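You operate a simulated robot arm through the tools that you are given. There is no shell and no other tool. Be economical: measure what you need, move in short steps, check, and stop when the job is done.

You are at the controls of a simulated two-armed robot. One attempt, no reset.

TASK
Fetch the spacer puck from the left stand top and set it on top of the blue paint tin there. Pick up the dust brush with one hand, pass it to the other hand and put it on the packing stand. Put the steel block from the deck under the far table on top of the brown stock carton there. Any order will do. Set down upright: dust brush.

Only the result counts: the job must be done as asked and must still hold three seconds after the hand-in. Knocking over, shifting, dropping, spilling or breaking anything else fails it.

THE ROBOT
Two 7-joint arms with two-finger parallel grippers on one trunk, on a base that drives. Base frame: it is fixed to the floor where the robot stands at the start and does not move with it; the origin is under the middle of the robot, x ahead of it, y to its left, z up. Units: m, rad, N and s.
The left shoulder is at the start at [0.07, 0.163, 1.145], the right one opposite. With the tool pointing down near the work surface each hand reaches from about 0.1 to 0.76 m from the robot's upright axis, wherever it stands, measured 20 degrees to its own side. Places, roughly: packing stand [-0.6, -0.9, 0.8]; steel block [-3.25, 5.5, 0.5]; stock carton [-2.75, 5.75, 0.5]. Payload 3.43 kg a hand.
The TCP of each hand is the grasp point between the finger pads, 0.034 m short of the fingertips. In the tool frame z runs along the fingers and y along their closing line. The gripper opens to 0.128 m. The fingers are 0.024 m wide and 0.012 m thick; the gripper's body (0.048 by 0.13 m) begins 0.096 m behind the TCP.
Orientation is told as [roll, pitch, yaw] about the base's x, y, z axes, in that order, counted from this pose: with the fingers straight down and closing along the base's y, the tool's x points along the base's -x, its y along +y and its z along -z.

THE INTERFACE
- The arms move only by the tool play_rows. It takes "left_steps", "right_steps" or both (then of equal length, played together; a hand with none holds still); each is a list of rows, each an object of numbers (a shift or turn left out is 0, a gripper value left out holds the last): "dx", "dy", "dz": the shift along the tool's x, y, z in units of 100 mm (1.0 is 100 mm); "wx", "wy", "wz": the turn, a rotation vector about the tool's x, y, z in units of 90 degrees (1.0 is 90 degrees); "fingers": the gripper command, from -1 (shut) to 1 (fully open), values between in proportion. In form: [{"dx": .., "dy": .., "dz": .., "wx": .., "wy": .., "wz": .., "fingers": ..}, ...]. A call has 1 to 8 rows; each row is the pose to reach, as a shift and turn from the pose commanded when the call began, along the tool's axes at that moment. A call with a number of a shift or a turn outside -1 to 1 is refused whole. Each row takes 0.2 s and may step no farther than 0.05 m and 0.15 rad from the row before; otherwise, or with a gripper value out of range, the whole call is refused. Where a pose cannot be reached the arm comes as near as it can. A force on the tool above 40 N (or 10 N above the force at the start of the call, whichever is more), or a blocked arm, ends the call early, and 0.2 s more pass. Each finger travels about 0.153 m/s and halts on what it meets, pressing with about 39 N; the grip force reading is that of the motor and also rises with nothing between the fingers. The clock runs only during rows and for 0.2 s after the last one: add rows that repeat a pose to give the fingers time. The reply holds the time, the measured pose of the TCP, the force on the tool along the base axes, the opening and the grip force, in the units named above and with some noise, with the torque about the TCP (base axes, N m) and any sound that the robot's microphone picked up.
- Cameras (640 x 400 px; columns grow to the right, rows downward): "scene" is now at [0.114, -0.0607, 1.3768]; the picture's right is [-0.69, -0.72, 0.00], its down [-0.40, 0.38, -0.83] and it looks along [0.60, -0.57, -0.55] (base axes); focal length 214 px, centre (320, 200). "left" rides on the left gripper at [0.076, 0.011, -0.16] in its tool frame; the picture's right is [-0.15, 0.99, 0.00], its down [-0.88, -0.13, -0.46] and it looks along [-0.45, -0.07, 0.89] (tool axes); focal length 234 px, centre (320, 200). "right" rides on the right gripper at [0.076, -0.011, -0.16] in its tool frame; the picture's right is [0.15, 0.99, 0.00], its down [-0.88, 0.13, -0.46] and it looks along [-0.45, 0.07, 0.89] (tool axes); focal length 234 px, centre (320, 200). There is no depth. A picture from a camera that has moved, and an enlarged one, comes with that camera's place and axes in the base frame and with its lens.
- grab_frame(camera): a new picture of that camera. The clock stands still meanwhile.
- lift_body(by): slides the trunk up (or, below 0, down) by that many m; the arms and the scene camera ride with it, the base frame stays. It gives what a move gives, with no picture.
- roll_base(legs): drives the robot by 1 to 6 legs, each [ahead, left, turn to the left] in m, m and rad, along the robot's own axes; the way and the turn of a leg run together, so that a leg with both is an arc; at most 1.5 m and 3.142 rad a leg. The arms and the cameras ride along, it lands a little off, and it stops where it bumps. It gives what a move gives.
- turn_head(pan, tilt): turns the head with the scene camera to pan (to the left, within 1.501 rad either way) and tilt (down, from -0.506 to 1.204), counted from straight ahead of the robot. It gives what a move gives.
- close_up(camera, box): a new picture of the part [left, top, right, bottom] of that camera's present view, enlarged. The clock stands still meanwhile.
- finish_job(): hands the job in; it is judged then, once.

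Work in short steps. Places have to be worked out from the pictures, the camera data and where the tool is seen: move nearer, look again, correct. Check each grasp and each placing, and mend what went wrong. You have 165 turns and 138 pictures in all, those below and enlarged ones among them. Open the grippers and draw the arms clear of the work before you hand the job in, unless the task says otherwise; then end with one line.

The tools are called after "Emit:" by a JSON object that holds its "api" and its "payload". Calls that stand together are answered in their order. play_rows: Moves the arms, as the interface text tells. Its arguments: {"type":"object","properties":{"left_steps":{"type":"array","items":{"type":"object","properties":{"dx":{"type":"number"},"dy":{"type":"number"},"dz":{"type":"number"},"wx":{"type":"number"},"wy":{"type":"number"},"wz":{"type":"number"},"fingers":{"type":"number"}}}},"right_steps":{"type":"array","items":{"type":"object","properties":{"dx":{"type":"number"},"dy":{"type":"number"},"dz":{"type":"number"},"wx":{"type":"number"},"wy":{"type":"number"},"wz":{"type":"number"},"fingers":{"type":"number"}}}}},"required":[]} The other tools are called the same way: lift_body (by) slides the trunk up or down; roll_base (legs) drives the base; turn_head (pan, tilt) turns the head that bears the scene camera; grab_frame (camera) takes a picture; close_up (camera, box) takes an enlarged picture of a part of a camera's view; finish_job () hands the job in.

At the start:

```text
time: 0.0
left_tool_pos: [0.433, -0.0833, 1.3027]
left_orientation: [0.0, -0.001, 0.0]
left_wrist_force: [0.1, 0.4, 0.0]
left_ft_torque: [-0.02, 0.0, 0.02]
left_finger_gap: 0.1279
left_grip_force: 0.1
right_tool_pos: [0.4136, -0.4389, 1.1966]
right_orientation: [0.0, -0.001, 0.001]
right_wrist_force: [0.2, -0.2, 0.2]
right_ft_torque: [-0.03, 0.02, -0.01]
right_finger_gap: 0.128
right_grip_force: 0.0
trunk travel left (down, up): [-0.625, 0.315]
robot x, y, heading: [0.004, -0.004, 0.006]
head pan, tilt: [-0.761, 0.586]
```

scene: 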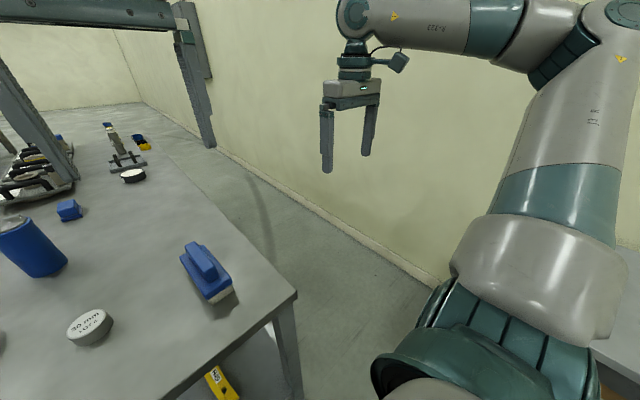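
right: 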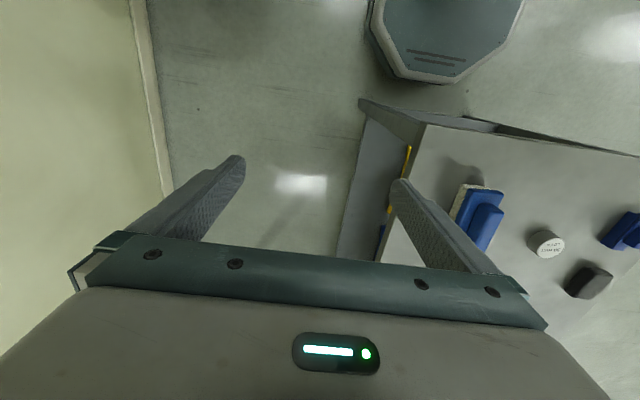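
left: 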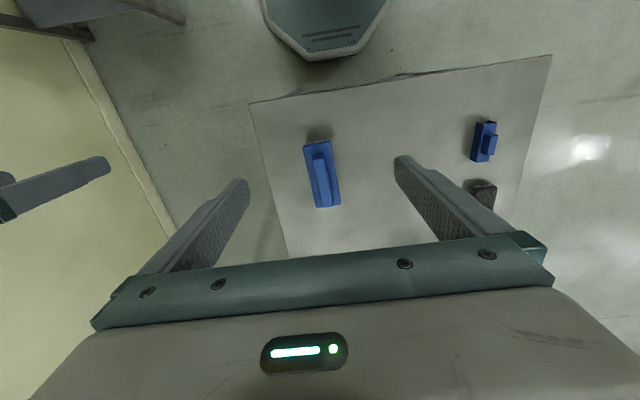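

The table ahead shows a blue brush, a puck and a blue tin. I'll look round straight ahead, left and right to map the scene.

Emit:
{"api": "turn_head", "payload": {"pan": 0.0, "tilt": 0.7}}

Emit:
{"api": "grab_frame", "payload": {"camera": "scene"}}

Emit:
{"api": "turn_head", "payload": {"pan": 1.2, "tilt": 0.5}}

Emit:
{"api": "grab_frame", "payload": {"camera": "scene"}}

Emit:
{"api": "turn_head", "payload": {"pan": -1.5, "tilt": 0.6}}

Emit:
{"api": "grab_frame", "payload": {"camera": "scene"}}

```text
time: 1.1
left_tool_pos: [0.4328, -0.0825, 1.3024]
left_orientation: [0.001, 0.001, 0.003]
left_wrist_force: [-0.5, -0.7, -0.4]
left_ft_torque: [0.01, -0.02, 0.02]
left_finger_gap: 0.1281
left_grip_force: 0.2
right_tool_pos: [0.414, -0.4374, 1.1976]
right_orientation: [0.002, -0.001, -0.002]
right_wrist_force: [0.0, -0.1, 0.2]
right_ft_torque: [0.01, -0.02, -0.02]
right_finger_gap: 0.1282
right_grip_force: 0.1
trunk travel left (down, up): [-0.625, 0.315]
robot x, y, heading: [0.0003, 0.0037, -0.001]
head pan, tilt: [0.0, 0.7]
```

```text
134 pictures are left
camera scene: at [0.1347, 0.0004, 1.3669], right [0.0, -1.0, 0.0], down [-0.64, 0.0, -0.76], along [0.76, 0.0, -0.64], focal length 214 px, centre (320, 200)
```

scene: 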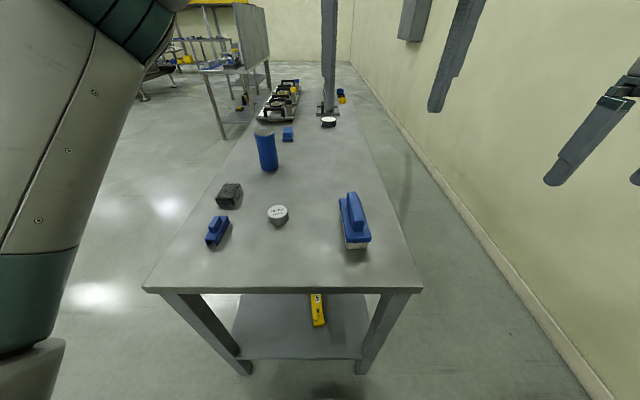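

```text
time: 2.5
left_tool_pos: [0.4328, -0.0829, 1.3021]
left_orientation: [0.0, -0.001, 0.002]
left_wrist_force: [0.5, 0.0, 0.6]
left_ft_torque: [0.04, -0.04, 0.0]
left_finger_gap: 0.1281
left_grip_force: 0.0
right_tool_pos: [0.4131, -0.4373, 1.1974]
right_orientation: [0.001, 0.002, 0.0]
right_wrist_force: [-0.5, 0.2, 0.6]
right_ft_torque: [0.03, -0.01, 0.02]
right_finger_gap: 0.128
right_grip_force: 0.1
trunk travel left (down, up): [-0.625, 0.315]
robot x, y, heading: [-0.0005, 0.0008, -0.001]
head pan, tilt: [1.201, 0.499]
```

```text
133 pictures are left
camera scene: at [0.0827, 0.0853, 1.3846], right [0.93, -0.36, 0.0], down [-0.17, -0.45, -0.88], along [0.32, 0.82, -0.48], focal length 214 px, centre (320, 200)
```

scene: 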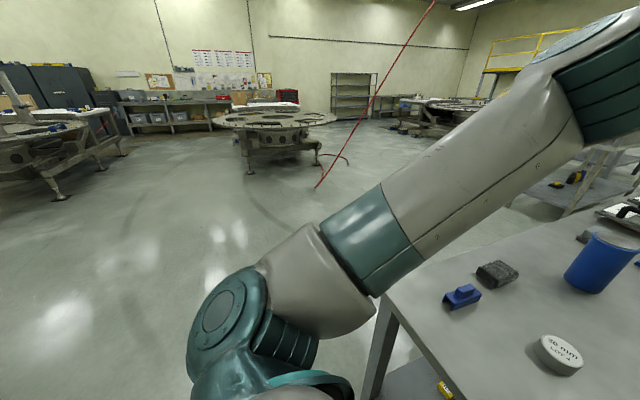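

```text
time: 4.9
left_tool_pos: [0.4329, -0.0823, 1.3021]
left_orientation: [-0.002, -0.001, 0.003]
left_wrist_force: [-0.5, 0.2, -0.4]
left_ft_torque: [-0.01, 0.02, -0.01]
left_finger_gap: 0.1279
left_grip_force: 0.1
right_tool_pos: [0.4139, -0.4376, 1.1969]
right_orientation: [-0.002, 0.0, -0.001]
right_wrist_force: [-0.2, 0.3, 0.3]
right_ft_torque: [-0.01, -0.01, 0.02]
right_finger_gap: 0.128
right_grip_force: 0.0
trunk travel left (down, up): [-0.625, 0.315]
robot x, y, heading: [0.0037, 0.0008, -0.002]
head pan, tilt: [-1.499, 0.6]
```

```text
132 pictures are left
camera scene: at [0.0561, -0.0876, 1.3755], right [-1.0, -0.07, 0.0], down [-0.04, 0.56, -0.82], along [0.06, -0.82, -0.57], focal length 214 px, centre (320, 200)
```

scene: 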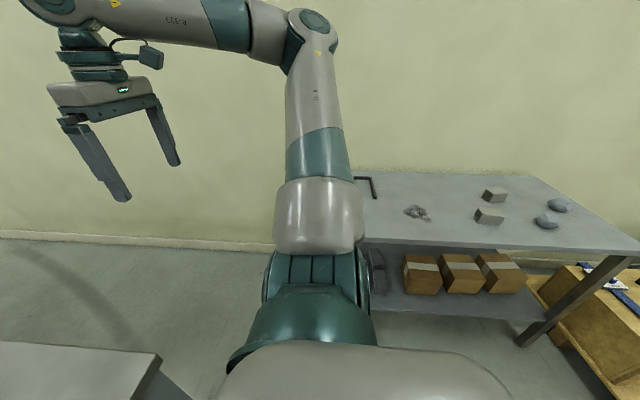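

The right-hand table with stones is the packing stand. I'll take enlarged views of the objects on the front table.

Emit:
{"api": "turn_head", "payload": {"pan": 0.0, "tilt": 0.7}}

Emit:
{"api": "close_up", "payload": {"camera": "scene", "box": [180, 60, 420, 270]}}

Emit:
{"api": "turn_head", "payload": {"pan": 0.4, "tilt": 0.2}}

Emit:
{"api": "grab_frame", "payload": {"camera": "scene"}}

Emit:
{"api": "turn_head", "payload": {"pan": 1.5, "tilt": 0.2}}

Emit:
{"api": "grab_frame", "payload": {"camera": "scene"}}

```text
time: 6.5
left_tool_pos: [0.4337, -0.0836, 1.3022]
left_orientation: [-0.001, 0.0, 0.001]
left_wrist_force: [0.7, 0.1, 0.2]
left_ft_torque: [-0.02, 0.01, -0.01]
left_finger_gap: 0.128
left_grip_force: 0.1
right_tool_pos: [0.4139, -0.438, 1.1973]
right_orientation: [0.0, 0.0, 0.0]
right_wrist_force: [0.6, 0.3, -0.4]
right_ft_torque: [-0.02, -0.01, 0.02]
right_finger_gap: 0.1278
right_grip_force: 0.1
trunk travel left (down, up): [-0.625, 0.315]
robot x, y, heading: [-0.0018, 0.0041, -0.001]
head pan, tilt: [0.0, 0.7]
```

```text
1.90 times, centred on (300, 165) of scene
camera zoom: at [0.1347, 0.0005, 1.3669], right [0.0, -1.0, 0.0], down [-0.64, 0.0, -0.76], along [0.76, 0.0, -0.64], focal length 408 px, centre (358, 267)
```

zoom: 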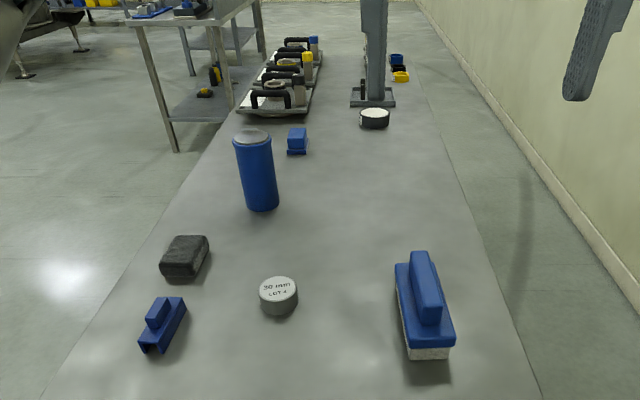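

```text
time: 7.4
left_tool_pos: [0.4333, -0.082, 1.3019]
left_orientation: [0.0, 0.002, 0.001]
left_wrist_force: [0.3, 0.2, 0.7]
left_ft_torque: [0.01, 0.0, -0.03]
left_finger_gap: 0.1282
left_grip_force: 0.0
right_tool_pos: [0.4125, -0.4389, 1.1973]
right_orientation: [0.0, 0.0, 0.001]
right_wrist_force: [0.8, 0.9, 0.0]
right_ft_torque: [0.01, 0.0, -0.04]
right_finger_gap: 0.1281
right_grip_force: 0.1
trunk travel left (down, up): [-0.625, 0.315]
robot x, y, heading: [-0.003, -0.0021, 0.003]
head pan, tilt: [0.4, 0.201]
```

```text
130 pictures are left
camera scene: at [0.1356, 0.0367, 1.4122], right [0.39, -0.92, 0.0], down [-0.18, -0.08, -0.98], along [0.9, 0.38, -0.2], focal length 214 px, centre (320, 200)
```

scene: 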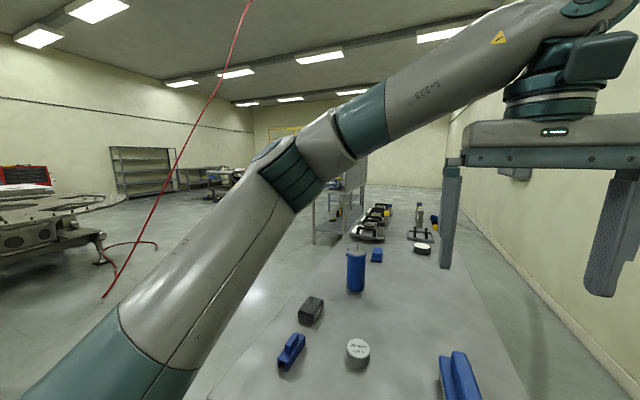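

```text
time: 8.8
left_tool_pos: [0.4332, -0.0832, 1.3033]
left_orientation: [0.001, 0.001, 0.0]
left_wrist_force: [0.9, -0.2, -0.1]
left_ft_torque: [0.01, 0.03, -0.01]
left_finger_gap: 0.1281
left_grip_force: 0.1
right_tool_pos: [0.4144, -0.4368, 1.1954]
right_orientation: [0.001, 0.001, -0.001]
right_wrist_force: [-0.2, -0.2, -0.3]
right_ft_torque: [-0.02, 0.0, 0.01]
right_finger_gap: 0.1276
right_grip_force: 0.0
trunk travel left (down, up): [-0.625, 0.315]
robot x, y, heading: [0.0006, 0.0016, 0.003]
head pan, tilt: [1.499, 0.201]
```

```text
129 pictures are left
camera scene: at [0.0565, 0.0935, 1.4123], right [1.0, -0.07, 0.0], down [-0.01, -0.2, -0.98], along [0.07, 0.98, -0.2], focal length 214 px, centre (320, 200)
```

scene: 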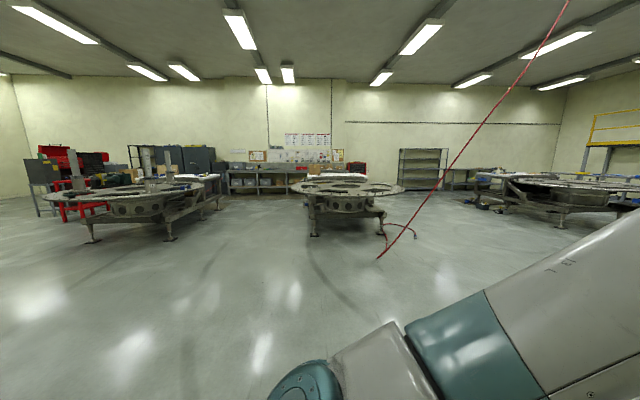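

Triangulating wrist and scene views puts the front bench at z≈0.9 with its edge at x≈0.37. Before trusting that it is the "left stand", I turn in place to look behind.

Emit:
{"api": "roll_base", "payload": {"legs": [[-0.15, 0, 0], [0, 0, 1.5]]}}

Emit:
{"api": "grab_frame", "payload": {"camera": "scene"}}

Emit:
{"api": "turn_head", "payload": {"pan": 0.6, "tilt": 0.2}}

Emit:
{"api": "grab_frame", "payload": {"camera": "scene"}}

```text
time: 13.8
left_tool_pos: [-0.0413, 0.427, 1.3021]
left_orientation: [-0.001, 0.0, 1.509]
left_wrist_force: [-0.2, -0.2, -0.2]
left_ft_torque: [-0.05, 0.02, 0.05]
left_finger_gap: 0.1278
left_grip_force: 0.1
right_tool_pos: [0.3128, 0.3846, 1.1967]
right_orientation: [-0.001, -0.001, 1.507]
right_wrist_force: [-0.6, -0.4, 0.6]
right_ft_torque: [0.02, 0.01, 0.0]
right_finger_gap: 0.1281
right_grip_force: 0.0
trunk travel left (down, up): [-0.625, 0.315]
robot x, y, heading: [-0.1507, -0.0009, 1.512]
head pan, tilt: [1.499, 0.201]
```

```text
128 pictures are left
camera scene: at [-0.2399, 0.0634, 1.4123], right [0.13, 0.99, 0.0], down [0.2, -0.03, -0.98], along [-0.97, 0.13, -0.2], focal length 214 px, centre (320, 200)
```

scene: 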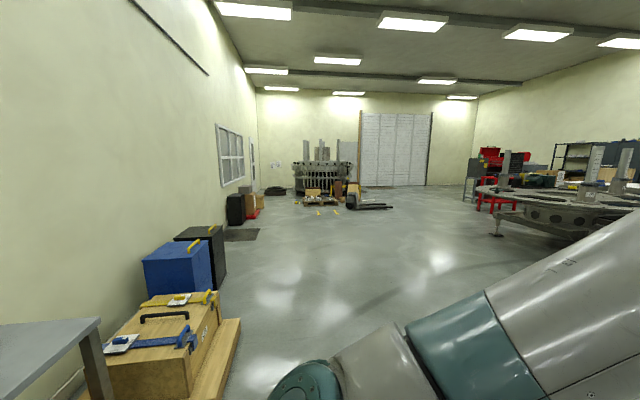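

```text
time: 15.0
left_tool_pos: [-0.0401, 0.4269, 1.302]
left_orientation: [0.0, 0.001, 1.509]
left_wrist_force: [1.2, -0.1, 0.4]
left_ft_torque: [0.03, -0.01, 0.01]
left_finger_gap: 0.128
left_grip_force: 0.0
right_tool_pos: [0.3128, 0.3853, 1.1953]
right_orientation: [0.0, -0.001, 1.509]
right_wrist_force: [-0.2, 0.7, -0.2]
right_ft_torque: [0.01, 0.01, -0.02]
right_finger_gap: 0.1278
right_grip_force: 0.1
trunk travel left (down, up): [-0.625, 0.315]
robot x, y, heading: [-0.1522, 0.0008, 1.508]
head pan, tilt: [0.6, 0.201]
```

```text
127 pictures are left
camera scene: at [-0.1953, 0.1309, 1.4123], right [0.86, 0.51, 0.0], down [0.1, -0.17, -0.98], along [-0.5, 0.84, -0.2], focal length 214 px, centre (320, 200)
```

scene: 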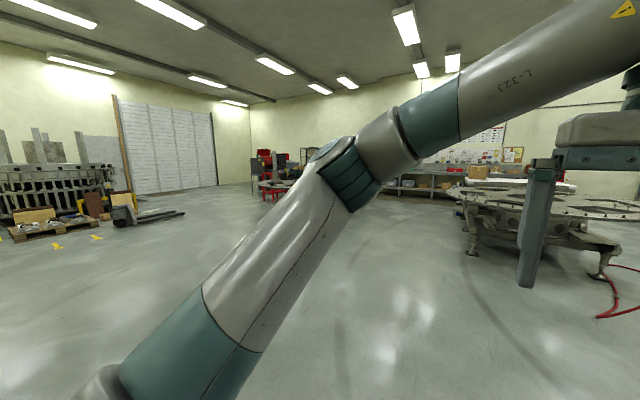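

No other stand matches, so the bench is the left stand. Brush first from the bench end: I turn back and look at it closely.

Emit:
{"api": "roll_base", "payload": {"legs": [[0, 0, -1.51], [0.15, 0, 0]]}}

Emit:
{"api": "turn_head", "payload": {"pan": 0.0, "tilt": 0.9}}

Emit:
{"api": "grab_frame", "payload": {"camera": "scene"}}

Emit:
{"api": "close_up", "payload": {"camera": "left", "box": [240, 100, 400, 230]}}

```text
time: 20.1
left_tool_pos: [0.4304, -0.0852, 1.3031]
left_orientation: [0.001, -0.001, -0.001]
left_wrist_force: [-0.1, -0.3, -0.6]
left_ft_torque: [-0.03, 0.0, -0.01]
left_finger_gap: 0.1282
left_grip_force: 0.0
right_tool_pos: [0.4094, -0.4405, 1.1965]
right_orientation: [0.0, -0.001, -0.003]
right_wrist_force: [-0.4, 0.5, 0.7]
right_ft_torque: [-0.01, -0.04, -0.05]
right_finger_gap: 0.1281
right_grip_force: 0.0
trunk travel left (down, up): [-0.625, 0.315]
robot x, y, heading: [-0.0032, -0.0005, -0.003]
head pan, tilt: [0.6, 0.201]
```

```text
time: 21.1
left_tool_pos: [0.4308, -0.0845, 1.3027]
left_orientation: [0.001, 0.0, -0.003]
left_wrist_force: [0.1, 0.5, 1.0]
left_ft_torque: [-0.03, -0.04, -0.01]
left_finger_gap: 0.1282
left_grip_force: 0.1
right_tool_pos: [0.4103, -0.4397, 1.1972]
right_orientation: [-0.001, 0.001, -0.004]
right_wrist_force: [0.5, 0.1, -1.2]
right_ft_torque: [0.01, -0.04, 0.01]
right_finger_gap: 0.1277
right_grip_force: 0.0
trunk travel left (down, up): [-0.625, 0.315]
robot x, y, heading: [-0.0011, -0.0029, -0.004]
head pan, tilt: [0.0, 0.901]
```

```text
126 pictures are left
camera scene: at [0.1234, -0.0001, 1.3508], right [0.0, -1.0, 0.0], down [-0.78, 0.0, -0.62], along [0.62, 0.0, -0.78], focal length 214 px, centre (320, 200)
```

scene: 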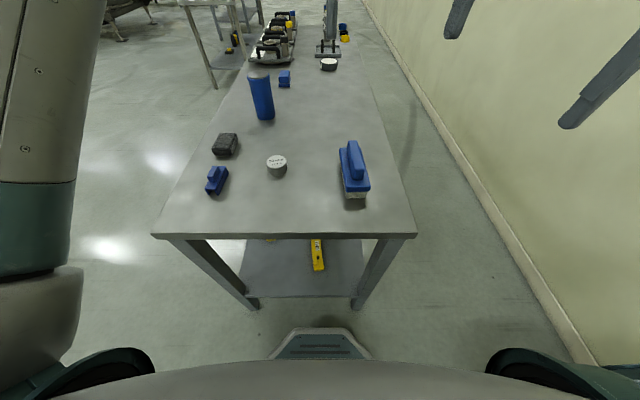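

```text
3.08 times, centred on (320, 165) of left
camera zoom: at [0.3553, -0.0716, 1.462], right [0.15, 0.99, 0.0], down [0.88, -0.13, 0.46], along [0.45, -0.07, -0.89], focal length 720 px, centre (320, 308)
```

zoom: 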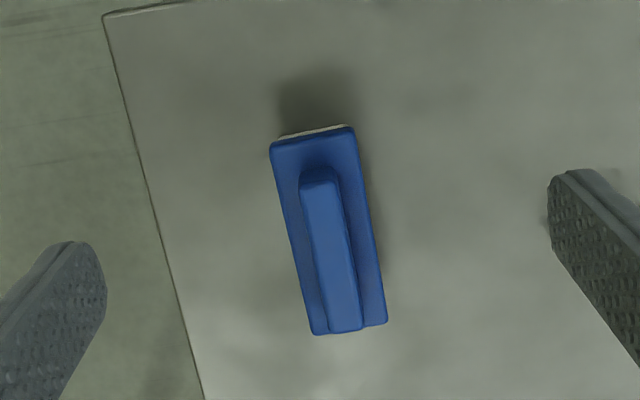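

Brush handle's top ridge runs along x from about x=0.50 to 0.63 at y≈-0.095, z≈0.96. I move the left hand toward a point over the far half of the handle.

Emit:
{"api": "play_rows", "payload": {"left_steps": [{"dx": -0.33, "dz": 0.33}, {"dx": -0.67, "dz": 0.67}, {"dx": -1.0, "dy": -0.1, "dz": 1.0}]}}

Emit:
{"api": "grab_frame", "payload": {"camera": "left"}}

Emit:
{"api": "grab_frame", "payload": {"camera": "scene"}}

```text
time: 21.9
left_tool_pos: [0.5348, -0.0962, 1.2024]
left_orientation: [0.001, -0.001, -0.004]
left_wrist_force: [0.4, 0.1, 0.4]
left_ft_torque: [0.03, 0.0, -0.02]
left_finger_gap: 0.1279
left_grip_force: 0.1
right_tool_pos: [0.412, -0.4405, 1.1958]
right_orientation: [0.002, 0.002, -0.002]
right_wrist_force: [0.0, -0.7, -1.0]
right_ft_torque: [0.0, 0.04, 0.02]
right_finger_gap: 0.1278
right_grip_force: 0.1
trunk travel left (down, up): [-0.625, 0.315]
robot x, y, heading: [0.0005, -0.0019, -0.0]
head pan, tilt: [0.0, 0.901]
```

```text
124 pictures are left
camera left: at [0.4576, -0.0834, 1.3616], right [0.15, 0.99, 0.0], down [0.88, -0.13, 0.46], along [0.45, -0.07, -0.89], focal length 234 px, centre (320, 200)
```

left: 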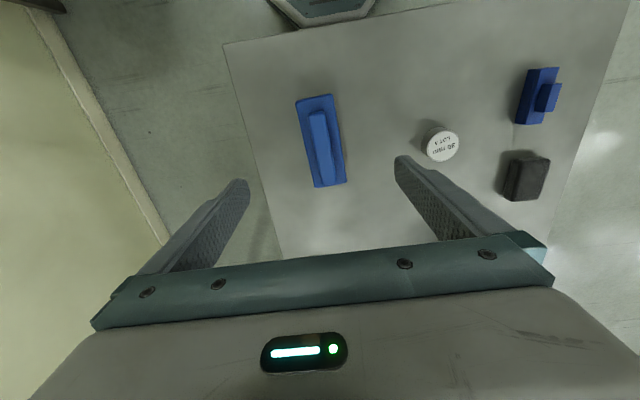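

```text
123 pictures are left
camera scene: at [0.1248, -0.0011, 1.3507], right [0.0, -1.0, 0.0], down [-0.78, 0.0, -0.62], along [0.62, 0.0, -0.78], focal length 214 px, centre (320, 200)
```

scene: 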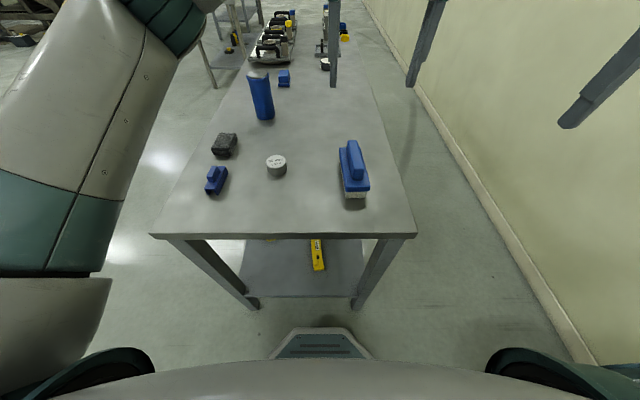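

Rechecked: the handle top is at z≈0.96, y≈-0.098, and the bench top at z≈0.88. I descend over the far half of the handle.

Emit:
{"api": "play_rows", "payload": {"left_steps": [{"dx": -0.22, "dz": 0.33}, {"dx": -0.44, "dz": 0.67}, {"dx": -0.66, "dy": -0.02, "dz": 1.0}]}}

Emit:
{"api": "grab_frame", "payload": {"camera": "left"}}

Emit:
{"api": "close_up", "payload": {"camera": "scene", "box": [260, 80, 420, 220]}}

```text
time: 22.7
left_tool_pos: [0.598, -0.0961, 1.1021]
left_orientation: [0.001, -0.002, -0.004]
left_wrist_force: [-0.1, 0.4, -0.4]
left_ft_torque: [0.02, 0.08, 0.01]
left_finger_gap: 0.1281
left_grip_force: 0.1
right_tool_pos: [0.4113, -0.4381, 1.1961]
right_orientation: [-0.001, -0.002, -0.003]
right_wrist_force: [0.1, -0.4, -0.4]
right_ft_torque: [0.0, -0.03, 0.0]
right_finger_gap: 0.1278
right_grip_force: 0.0
trunk travel left (down, up): [-0.625, 0.315]
robot x, y, heading: [-0.0029, 0.0005, 0.0]
head pan, tilt: [0.0, 0.901]
```

```text
122 pictures are left
camera left: at [0.5227, -0.0837, 1.261], right [0.15, 0.99, 0.0], down [0.88, -0.13, 0.46], along [0.45, -0.07, -0.89], focal length 234 px, centre (320, 200)
```

left: 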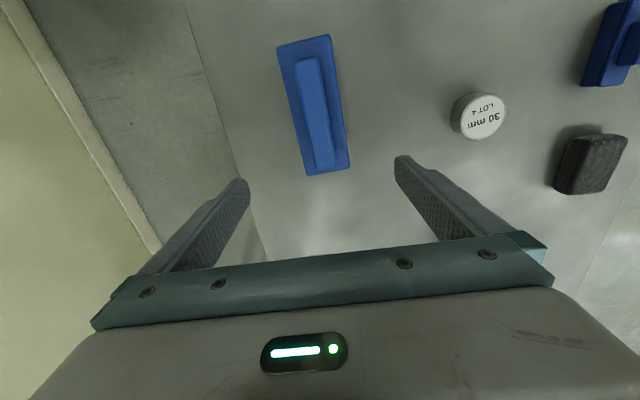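

```text
2.86 times, centred on (340, 150) of scene
camera zoom: at [0.1242, -0.0001, 1.3507], right [0.0, -1.0, 0.0], down [-0.78, 0.0, -0.62], along [0.62, 0.0, -0.78], focal length 613 px, centre (263, 343)
```

zoom: 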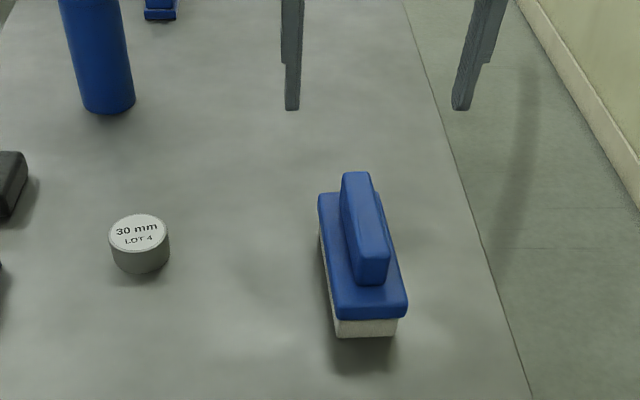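

Combining scene and wrist rays, the handle top looks more like z≈0.99 with its foot at ≈0.955. I descend to 1.005 and check.

Emit:
{"api": "play_rows", "payload": {"left_steps": [{"dz": 0.35}, {"dz": 0.7}, {"dz": 0.97}]}}

Emit:
{"api": "grab_frame", "payload": {"camera": "left"}}

Emit:
{"api": "close_up", "payload": {"camera": "scene", "box": [300, 100, 420, 205]}}

```text
time: 23.5
left_tool_pos: [0.5963, -0.0968, 1.0058]
left_orientation: [-0.001, 0.002, -0.001]
left_wrist_force: [-0.1, 0.9, 0.3]
left_ft_torque: [0.01, -0.01, 0.01]
left_finger_gap: 0.1281
left_grip_force: 0.0
right_tool_pos: [0.411, -0.4386, 1.1962]
right_orientation: [-0.002, 0.0, -0.003]
right_wrist_force: [-0.3, -0.2, -0.3]
right_ft_torque: [-0.01, 0.01, 0.01]
right_finger_gap: 0.1279
right_grip_force: 0.0
trunk travel left (down, up): [-0.625, 0.315]
robot x, y, heading: [-0.003, -0.0025, -0.002]
head pan, tilt: [0.0, 0.901]
```

```text
120 pictures are left
camera left: at [0.5213, -0.0843, 1.1647], right [0.15, 0.99, 0.0], down [0.88, -0.13, 0.46], along [0.45, -0.07, -0.89], focal length 234 px, centre (320, 200)
```

left: 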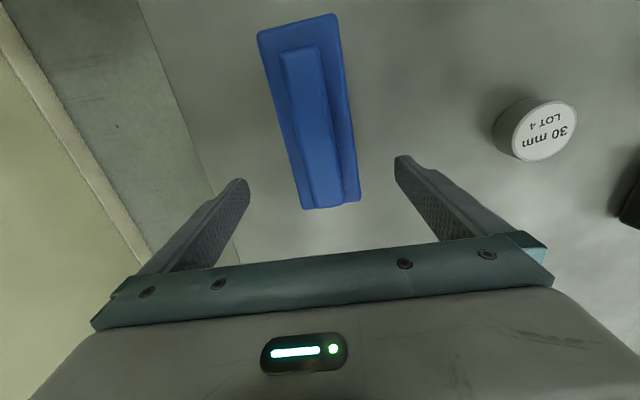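

```text
3.81 times, centred on (360, 152) of scene
camera zoom: at [0.1237, 0.0, 1.3508], right [0.0, -1.0, 0.0], down [-0.78, 0.0, -0.62], along [0.62, 0.0, -0.78], focal length 817 px, centre (168, 381)
```

zoom: 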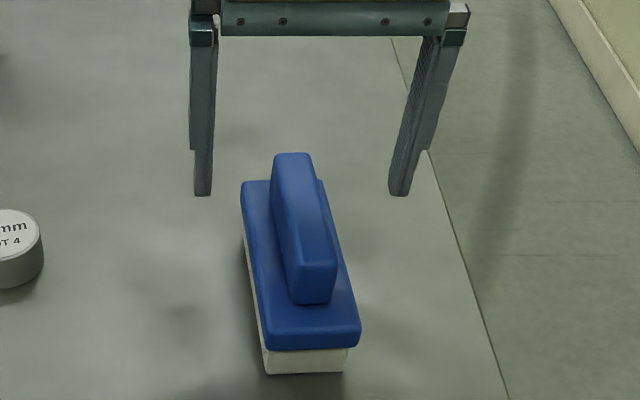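

The fingertip calibration in the scene view matches; the handle spans x≈0.503–0.612, z≈0.96–0.995. I shift back 10 mm, down 8 mm and close on the handle.

Emit:
{"api": "play_rows", "payload": {"left_steps": [{"dx": 0.1, "dz": 0.08, "fingers": 1}, {"dx": 0.1, "dz": 0.08, "fingers": -1}, {"dx": 0.1, "dz": 0.08, "fingers": -1}, {"dx": 0.1, "dz": 0.08, "fingers": -1}, {"dx": 0.1, "dz": 0.08, "fingers": -1}]}}

Emit:
{"api": "close_up", "payload": {"camera": "scene", "box": [300, 100, 420, 205]}}

```text
time: 24.7
left_tool_pos: [0.587, -0.0975, 0.998]
left_orientation: [0.0, 0.001, -0.001]
left_wrist_force: [-0.2, -1.0, 0.1]
left_ft_torque: [0.0, -0.05, 0.04]
left_finger_gap: 0.0273
left_grip_force: 39.2
right_tool_pos: [0.4103, -0.4399, 1.1964]
right_orientation: [0.001, 0.0, -0.004]
right_wrist_force: [-0.4, 0.4, 0.3]
right_ft_torque: [-0.02, 0.01, 0.02]
right_finger_gap: 0.1279
right_grip_force: 0.1
trunk travel left (down, up): [-0.625, 0.315]
robot x, y, heading: [-0.0023, 0.002, -0.003]
head pan, tilt: [0.0, 0.901]
```

```text
3.81 times, centred on (360, 152) of scene
camera zoom: at [0.1235, -0.0002, 1.3507], right [0.0, -1.0, 0.0], down [-0.78, 0.0, -0.62], along [0.62, 0.0, -0.78], focal length 817 px, centre (168, 381)
```

zoom: 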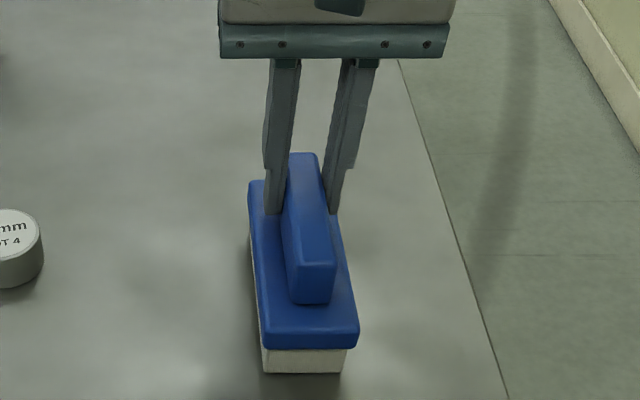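

Grip gap is 0.027 on the handle. I lift the brush straight up and bring it a little back, while the right hand starts pitching its fingers forward.

Emit:
{"api": "play_rows", "payload": {"left_steps": [{"dz": -0.2}, {"dz": -0.5}, {"dz": -1.0}, {"dz": -1.0}, {"dz": -1.0}, {"dz": -1.0}], "right_steps": [{"wy": -0.09}, {"wy": -0.18}, {"wy": -0.27}, {"wy": -0.36}, {"wy": -0.45}, {"wy": -0.5}]}}

Emit:
{"api": "play_rows", "payload": {"left_steps": [{"dz": -0.4}, {"dz": -0.8}, {"dx": 0.3, "dz": -0.8}]}}

Emit:
{"api": "grab_frame", "payload": {"camera": "scene"}}

Emit:
{"api": "grab_frame", "payload": {"camera": "right"}}

```text
time: 26.1
left_tool_pos: [0.5874, -0.0965, 1.0974]
left_orientation: [0.0, 0.0, -0.002]
left_wrist_force: [-0.2, -0.5, -1.7]
left_ft_torque: [0.03, -0.06, 0.0]
left_finger_gap: 0.0274
left_grip_force: 39.1
right_tool_pos: [0.4108, -0.4395, 1.1969]
right_orientation: [0.002, -0.786, -0.005]
right_wrist_force: [0.1, 0.0, 0.3]
right_ft_torque: [0.04, 0.0, 0.01]
right_finger_gap: 0.1284
right_grip_force: 0.2
trunk travel left (down, up): [-0.625, 0.315]
robot x, y, heading: [0.0035, -0.0019, -0.004]
head pan, tilt: [0.0, 0.901]
```

```text
time: 26.9
left_tool_pos: [0.5571, -0.0957, 1.179]
left_orientation: [-0.001, 0.0, -0.003]
left_wrist_force: [0.5, -0.2, -1.7]
left_ft_torque: [0.03, -0.07, -0.02]
left_finger_gap: 0.0274
left_grip_force: 39.1
right_tool_pos: [0.411, -0.4384, 1.1978]
right_orientation: [0.0, -0.786, -0.003]
right_wrist_force: [-1.2, -0.1, 0.0]
right_ft_torque: [0.0, 0.01, 0.01]
right_finger_gap: 0.1281
right_grip_force: 0.1
trunk travel left (down, up): [-0.625, 0.315]
robot x, y, heading: [-0.0012, -0.0036, -0.001]
head pan, tilt: [0.0, 0.901]
```

```text
117 pictures are left
camera scene: at [0.1232, 0.0006, 1.3508], right [0.0, -1.0, 0.0], down [-0.78, 0.0, -0.62], along [0.62, 0.0, -0.78], focal length 214 px, centre (320, 200)
```

scene: 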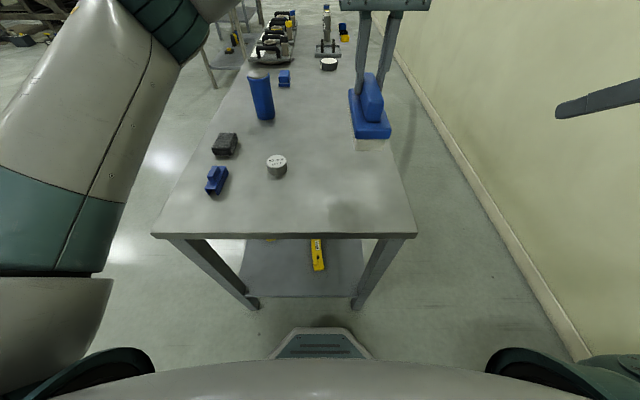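

```text
116 pictures are left
camera right: at [0.2423, -0.4491, 1.2562], right [-0.1, 0.99, -0.1], down [0.3, 0.13, 0.94], along [0.95, 0.06, -0.31], focal length 234 px, centre (320, 200)
```

right: 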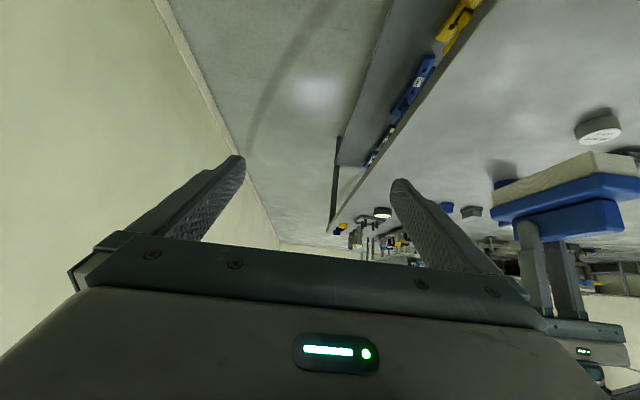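

Brush held by the left (≈0.17 kg). For the hand-over I bring both hands toward each other in y, right hand kept back behind the brush's near end.

Emit:
{"api": "play_rows", "payload": {"left_steps": [{"dy": -0.33}, {"dy": -0.67}, {"dy": -0.8}], "right_steps": [{"dy": 0.4}, {"dy": 0.8}, {"dy": 1.0}]}}

Emit:
{"api": "play_rows", "payload": {"left_steps": [{"dy": -0.3}, {"dy": -0.6}, {"dy": -0.6}], "right_steps": [{"dy": 0.4}, {"dy": 0.8}, {"dy": 1.0}]}}

Emit:
{"api": "grab_frame", "payload": {"camera": "right"}}

Emit:
{"api": "turn_head", "payload": {"pan": -0.4, "tilt": 0.5}}

Emit:
{"api": "grab_frame", "payload": {"camera": "scene"}}

```text
time: 27.7
left_tool_pos: [0.5577, -0.1775, 1.1778]
left_orientation: [-0.001, 0.001, -0.002]
left_wrist_force: [-0.6, 0.0, -1.8]
left_ft_torque: [0.02, -0.05, 0.0]
left_finger_gap: 0.0275
left_grip_force: 38.8
right_tool_pos: [0.4178, -0.3433, 1.2061]
right_orientation: [0.001, -0.783, -0.003]
right_wrist_force: [-0.5, 1.0, 0.2]
right_ft_torque: [0.01, 0.03, 0.0]
right_finger_gap: 0.1281
right_grip_force: 0.0
right hand out of reach, approached as far as the arm can: row 2, 3
trunk travel left (down, up): [-0.625, 0.315]
robot x, y, heading: [-0.0064, -0.0024, -0.001]
head pan, tilt: [0.0, 0.901]
```

```text
time: 28.5
left_tool_pos: [0.5581, -0.2347, 1.1779]
left_orientation: [-0.002, 0.001, -0.001]
left_wrist_force: [0.3, 0.2, -2.2]
left_ft_torque: [-0.05, -0.03, -0.01]
left_finger_gap: 0.0277
left_grip_force: 39.6
right_tool_pos: [0.431, -0.2417, 1.2191]
right_orientation: [0.001, -0.784, -0.004]
right_wrist_force: [0.0, 0.8, -0.4]
right_ft_torque: [-0.03, 0.0, -0.02]
right_finger_gap: 0.1277
right_grip_force: 0.0
right hand out of reach, approached as far as the arm can: row 1, 2, 3
trunk travel left (down, up): [-0.625, 0.315]
robot x, y, heading: [0.0006, 0.0006, -0.007]
head pan, tilt: [0.0, 0.901]
```

```text
115 pictures are left
camera right: at [0.2628, -0.253, 1.2799], right [-0.1, 0.99, -0.1], down [0.3, 0.13, 0.94], along [0.95, 0.06, -0.31], focal length 234 px, centre (320, 200)
```

right: 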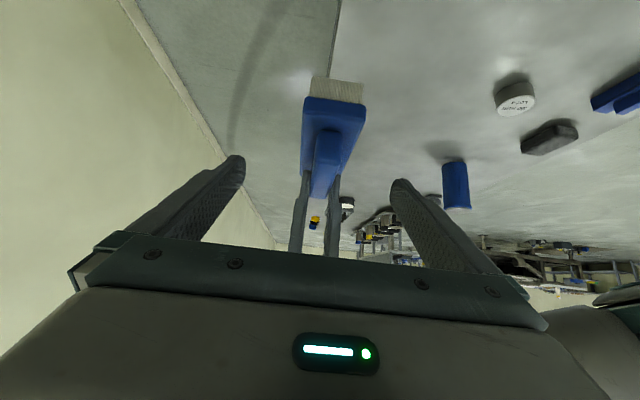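

```text
time: 29.4
left_tool_pos: [0.5576, -0.2368, 1.1778]
left_orientation: [0.001, -0.001, -0.004]
left_wrist_force: [0.4, 0.1, -2.0]
left_ft_torque: [-0.01, -0.05, 0.01]
left_finger_gap: 0.0274
left_grip_force: 38.3
right_tool_pos: [0.4295, -0.2449, 1.2207]
right_orientation: [0.001, -0.784, -0.004]
right_wrist_force: [-0.6, 0.4, 0.8]
right_ft_torque: [-0.01, -0.01, -0.05]
right_finger_gap: 0.1279
right_grip_force: 0.1
trunk travel left (down, up): [-0.625, 0.315]
robot x, y, heading: [-0.0031, -0.0003, -0.007]
head pan, tilt: [-0.4, 0.499]
```

```text
114 pictures are left
camera scene: at [0.1318, -0.0358, 1.3845], right [-0.39, -0.92, 0.0], down [-0.44, 0.19, -0.88], along [0.81, -0.34, -0.48], focal length 214 px, centre (320, 200)
```

scene: 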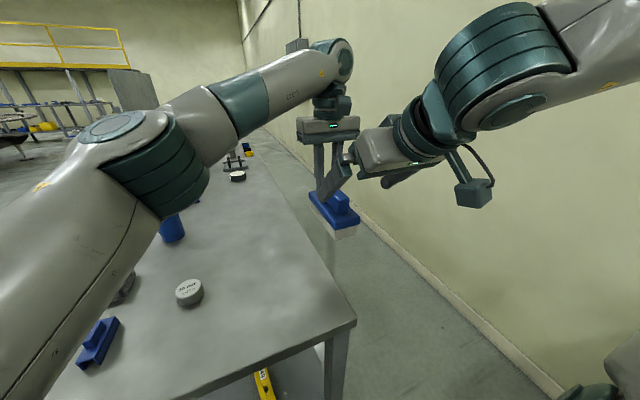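

The hands are lined up; the right gripper's fingers straddle the handle's near end. I advance 30 mm along the right tool axis and check the pose, as the commanded pose may differ from the measured one.

Emit:
{"api": "play_rows", "payload": {"right_steps": [{"dz": 0.2, "dy": 0.04}, {"dz": 0.35, "dy": 0.07}]}}

Emit:
{"api": "grab_frame", "payload": {"camera": "right"}}

```text
time: 30.0
left_tool_pos: [0.5588, -0.236, 1.1778]
left_orientation: [0.0, 0.0, -0.001]
left_wrist_force: [-0.2, 0.1, -1.8]
left_ft_torque: [-0.01, -0.04, -0.01]
left_finger_gap: 0.0275
left_grip_force: 39.0
right_tool_pos: [0.4566, -0.2381, 1.1975]
right_orientation: [0.001, -0.782, 0.0]
right_wrist_force: [-0.2, 0.0, 0.1]
right_ft_torque: [-0.06, 0.0, 0.01]
right_finger_gap: 0.1282
right_grip_force: 0.1
trunk travel left (down, up): [-0.625, 0.315]
robot x, y, heading: [0.0024, 0.0025, -0.009]
head pan, tilt: [-0.4, 0.499]
```

```text
113 pictures are left
camera right: at [0.2891, -0.2478, 1.2559], right [-0.1, 0.99, -0.1], down [0.3, 0.13, 0.94], along [0.95, 0.06, -0.31], focal length 234 px, centre (320, 200)
```

right: 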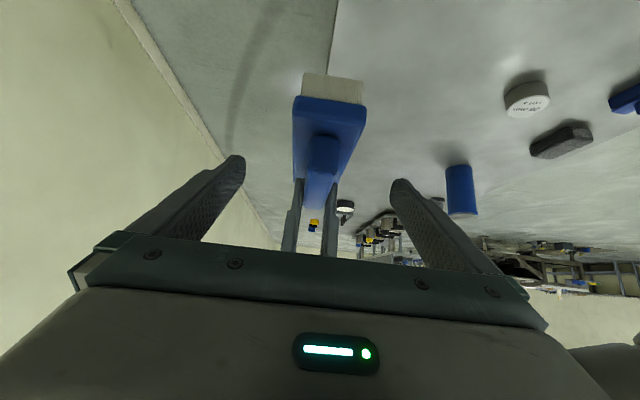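

Shifts count from the measured pose. I advance the last 40 mm so the tips straddle the handle's near end, then close the right gripper.

Emit:
{"api": "play_rows", "payload": {"right_steps": [{"dz": 0.2, "dx": -0.03, "dy": 0.02}, {"dz": 0.4, "dx": -0.03, "dy": 0.02}]}}

Emit:
{"api": "grab_frame", "payload": {"camera": "right"}}

Emit:
{"api": "close_up", "payload": {"camera": "scene", "box": [260, 90, 440, 260]}}

```text
time: 30.6
left_tool_pos: [0.5578, -0.2365, 1.1774]
left_orientation: [0.0, -0.001, -0.002]
left_wrist_force: [0.1, -0.3, -1.4]
left_ft_torque: [0.0, -0.06, 0.01]
left_finger_gap: 0.0274
left_grip_force: 38.5
right_tool_pos: [0.4866, -0.2362, 1.1693]
right_orientation: [0.001, -0.782, -0.002]
right_wrist_force: [-0.1, -0.3, -0.1]
right_ft_torque: [-0.01, 0.03, -0.02]
right_finger_gap: 0.128
right_grip_force: 0.0
trunk travel left (down, up): [-0.625, 0.315]
robot x, y, heading: [-0.004, 0.0006, -0.002]
head pan, tilt: [-0.4, 0.499]
```

```text
112 pictures are left
camera right: at [0.3189, -0.2462, 1.2282], right [-0.1, 0.99, -0.1], down [0.3, 0.13, 0.94], along [0.95, 0.06, -0.31], focal length 234 px, centre (320, 200)
```

right: 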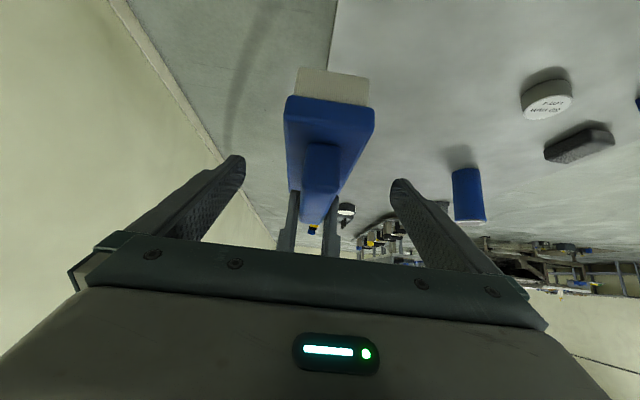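

```text
2.35 times, centred on (350, 175) of scene
camera zoom: at [0.133, -0.0358, 1.3844], right [-0.39, -0.92, 0.0], down [-0.44, 0.19, -0.88], along [0.81, -0.34, -0.48], focal length 505 px, centre (249, 259)
```

zoom: 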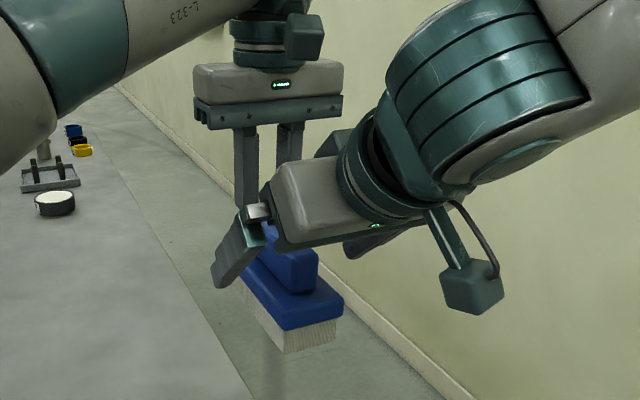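

Handle near end spans z≈1.135–1.170; tip corners would only just clear the base plate, so I raise by 4 mm and close.

Emit:
{"api": "play_rows", "payload": {"right_steps": [{"dz": -0.02, "dx": -0.04}, {"dz": -0.02, "dx": -0.04, "fingers": -1}, {"dz": -0.02, "dx": -0.04, "fingers": -1}, {"dz": -0.02, "dx": -0.04, "fingers": -1}, {"dz": -0.02, "dx": -0.04, "fingers": -1}, {"dz": -0.02, "dx": -0.04, "fingers": -1}]}}

Emit:
{"api": "grab_frame", "payload": {"camera": "right"}}

```text
time: 32.0
left_tool_pos: [0.5581, -0.2361, 1.1779]
left_orientation: [0.0, 0.001, 0.001]
left_wrist_force: [-5.4, 11.1, -1.8]
left_ft_torque: [0.26, -0.07, -0.35]
left_finger_gap: 0.0275
left_grip_force: 38.3
right_tool_pos: [0.4872, -0.236, 1.1744]
right_orientation: [0.0, -0.785, -0.005]
right_wrist_force: [3.4, -11.5, 0.5]
right_ft_torque: [-0.19, -0.01, -0.48]
right_finger_gap: 0.0276
right_grip_force: 39.3
trunk travel left (down, up): [-0.625, 0.315]
robot x, y, heading: [-0.0024, -0.0027, -0.002]
head pan, tilt: [-0.4, 0.499]
```

```text
110 pictures are left
camera right: at [0.3195, -0.2461, 1.233], right [-0.1, 0.99, -0.1], down [0.3, 0.13, 0.94], along [0.95, 0.06, -0.31], focal length 234 px, centre (320, 200)
```

right: 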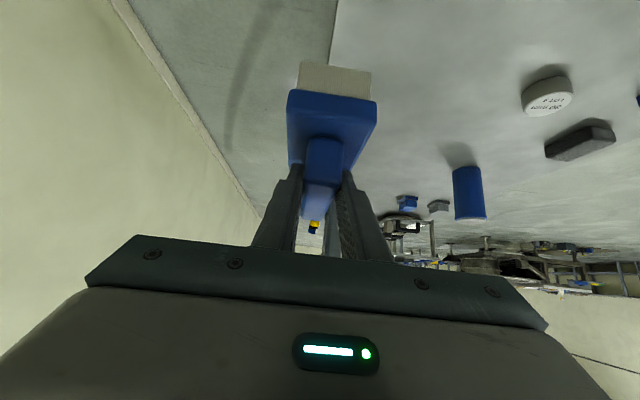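

Both hands hold the handle (gaps 0.0275). I open the left hand and raise it.

Emit:
{"api": "play_rows", "payload": {"left_steps": [{"fingers": 1}, {"fingers": 1}, {"fingers": 1}, {"fingers": 1}, {"dz": -0.4, "fingers": 1}, {"dz": -0.8, "fingers": 1}]}}

Emit:
{"api": "grab_frame", "payload": {"camera": "right"}}

Emit:
{"api": "close_up", "payload": {"camera": "scene", "box": [260, 90, 440, 260]}}

```text
time: 33.4
left_tool_pos: [0.5612, -0.2156, 1.2488]
left_orientation: [-0.006, 0.014, 0.013]
left_wrist_force: [-0.5, 0.1, 0.3]
left_ft_torque: [-0.02, 0.01, 0.0]
left_finger_gap: 0.1277
left_grip_force: 0.1
left hand out of reach, approached as far as the arm can: row 6
right_tool_pos: [0.4876, -0.2343, 1.1746]
right_orientation: [-0.002, -0.787, -0.002]
right_wrist_force: [-0.7, 1.3, 0.0]
right_ft_torque: [0.0, 0.12, -0.02]
right_finger_gap: 0.0275
right_grip_force: 38.8
trunk travel left (down, up): [-0.625, 0.315]
robot x, y, heading: [-0.0012, 0.002, -0.003]
head pan, tilt: [-0.4, 0.499]
```

```text
109 pictures are left
camera right: at [0.3189, -0.2445, 1.2333], right [-0.1, 0.99, -0.1], down [0.3, 0.13, 0.94], along [0.95, 0.06, -0.31], focal length 234 px, centre (320, 200)
```

right: 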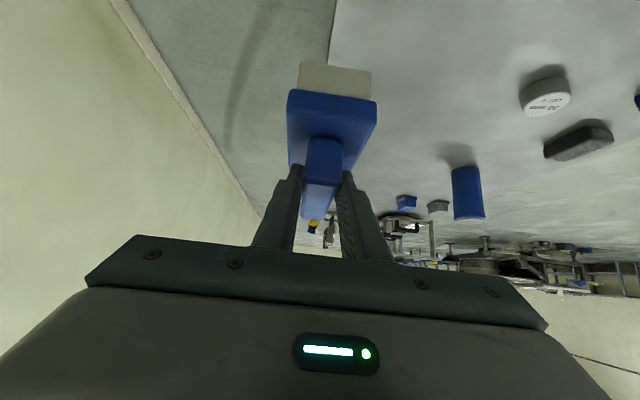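

```text
2.35 times, centred on (350, 175) of scene
camera zoom: at [0.1315, -0.0341, 1.3846], right [-0.39, -0.92, 0.0], down [-0.44, 0.19, -0.88], along [0.81, -0.34, -0.48], focal length 505 px, centre (249, 259)
```

zoom: 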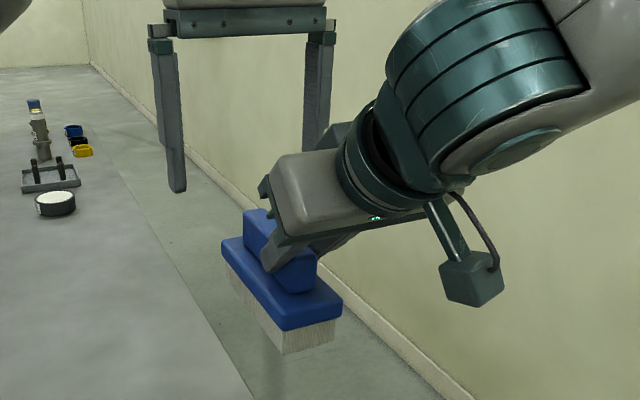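

The right hand holds the brush alone. I draw the left hand away, then back off and turn to face the packing stand.

Emit:
{"api": "play_rows", "payload": {"left_steps": [{"dy": 0.4}, {"dy": 0.8}, {"dy": 1.0}]}}

Emit:
{"api": "play_rows", "payload": {"left_steps": [{"dx": 0.1, "dy": 0.4}, {"dx": 0.3, "dy": 0.8}, {"dx": 0.5, "dy": 1.0}]}}

Emit:
{"api": "roll_base", "payload": {"legs": [[-0.25, 0, 0], [0, 0, -1.57]]}}

Emit:
{"api": "turn_head", "payload": {"pan": -0.3, "tilt": 0.8}}

Emit:
{"api": "grab_frame", "payload": {"camera": "scene"}}

Emit:
{"api": "grab_frame", "payload": {"camera": "left"}}

```text
time: 34.2
left_tool_pos: [0.5497, -0.1284, 1.2557]
left_orientation: [0.001, -0.003, -0.005]
left_wrist_force: [-0.2, 0.0, -0.4]
left_ft_torque: [0.02, -0.04, -0.03]
left_finger_gap: 0.1278
left_grip_force: 0.0
right_tool_pos: [0.4874, -0.2362, 1.1747]
right_orientation: [0.001, -0.785, -0.005]
right_wrist_force: [-0.6, -0.6, -0.9]
right_ft_torque: [0.01, 0.09, 0.02]
right_finger_gap: 0.0275
right_grip_force: 39.4
trunk travel left (down, up): [-0.625, 0.315]
robot x, y, heading: [-0.0033, 0.0018, -0.002]
head pan, tilt: [-0.4, 0.499]
```

```text
time: 35.0
left_tool_pos: [0.5026, -0.0276, 1.2542]
left_orientation: [0.0, 0.001, -0.003]
left_wrist_force: [0.6, -0.7, 0.4]
left_ft_torque: [-0.01, 0.03, -0.02]
left_finger_gap: 0.1278
left_grip_force: 0.1
right_tool_pos: [0.4859, -0.2348, 1.1747]
right_orientation: [0.0, -0.787, -0.003]
right_wrist_force: [0.0, -0.8, 0.0]
right_ft_torque: [0.03, 0.09, 0.0]
right_finger_gap: 0.0276
right_grip_force: 39.0
trunk travel left (down, up): [-0.625, 0.315]
robot x, y, heading: [-0.003, -0.0029, -0.001]
head pan, tilt: [-0.4, 0.499]
```

```text
time: 40.7
left_tool_pos: [-0.2842, -0.5029, 1.2551]
left_orientation: [-0.001, -0.002, -1.581]
left_wrist_force: [0.0, 0.5, -0.4]
left_ft_torque: [0.01, 0.0, 0.03]
left_finger_gap: 0.1278
left_grip_force: 0.1
right_tool_pos: [-0.4911, -0.4869, 1.1742]
right_orientation: [-0.001, -0.786, -1.579]
right_wrist_force: [0.7, 0.1, -0.9]
right_ft_torque: [0.11, -0.01, 0.01]
right_finger_gap: 0.0276
right_grip_force: 38.9
trunk travel left (down, up): [-0.625, 0.315]
robot x, y, heading: [-0.2533, 0.0003, -1.577]
head pan, tilt: [-0.4, 0.499]
```

```text
time: 41.5
left_tool_pos: [-0.2833, -0.5037, 1.255]
left_orientation: [0.001, 0.0, -1.579]
left_wrist_force: [0.1, -1.2, -0.8]
left_ft_torque: [0.02, -0.02, -0.01]
left_finger_gap: 0.128
left_grip_force: 0.0
right_tool_pos: [-0.491, -0.4857, 1.1735]
right_orientation: [0.001, -0.786, -1.579]
right_wrist_force: [0.4, -0.6, -0.7]
right_ft_torque: [0.09, 0.01, 0.01]
right_finger_gap: 0.0276
right_grip_force: 38.8
trunk travel left (down, up): [-0.625, 0.315]
robot x, y, heading: [-0.2536, -0.0013, -1.583]
head pan, tilt: [-0.3, 0.799]
```

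```text
107 pictures are left
camera scene: at [-0.2786, -0.1263, 1.3587], right [-0.95, 0.3, 0.0], down [0.22, 0.68, -0.7], along [-0.21, -0.66, -0.72], focal length 214 px, centre (320, 200)
```

scene: 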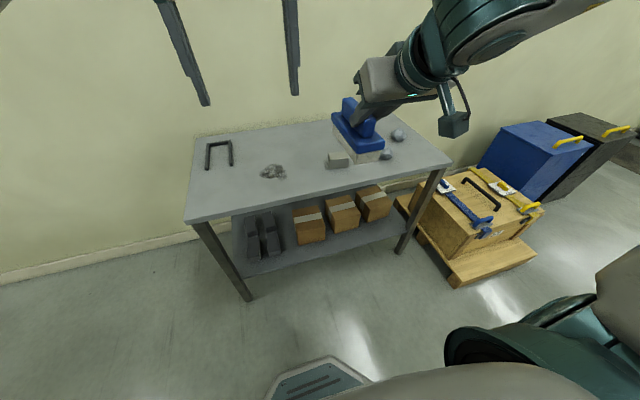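

```text
106 pictures are left
camera left: at [-0.2715, -0.4261, 1.4132], right [0.99, -0.15, 0.0], down [-0.14, -0.88, 0.46], along [-0.07, -0.45, -0.89], focal length 234 px, centre (320, 200)
```

left: 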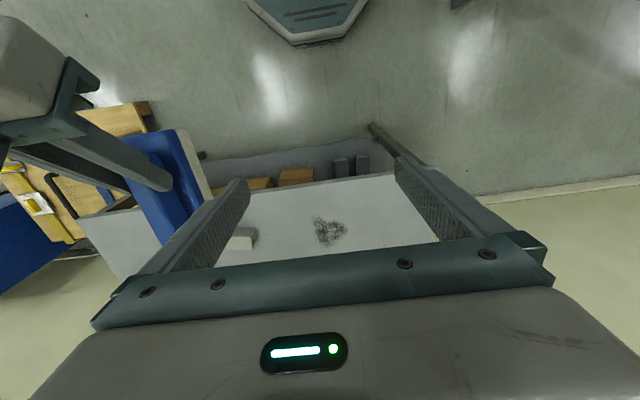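

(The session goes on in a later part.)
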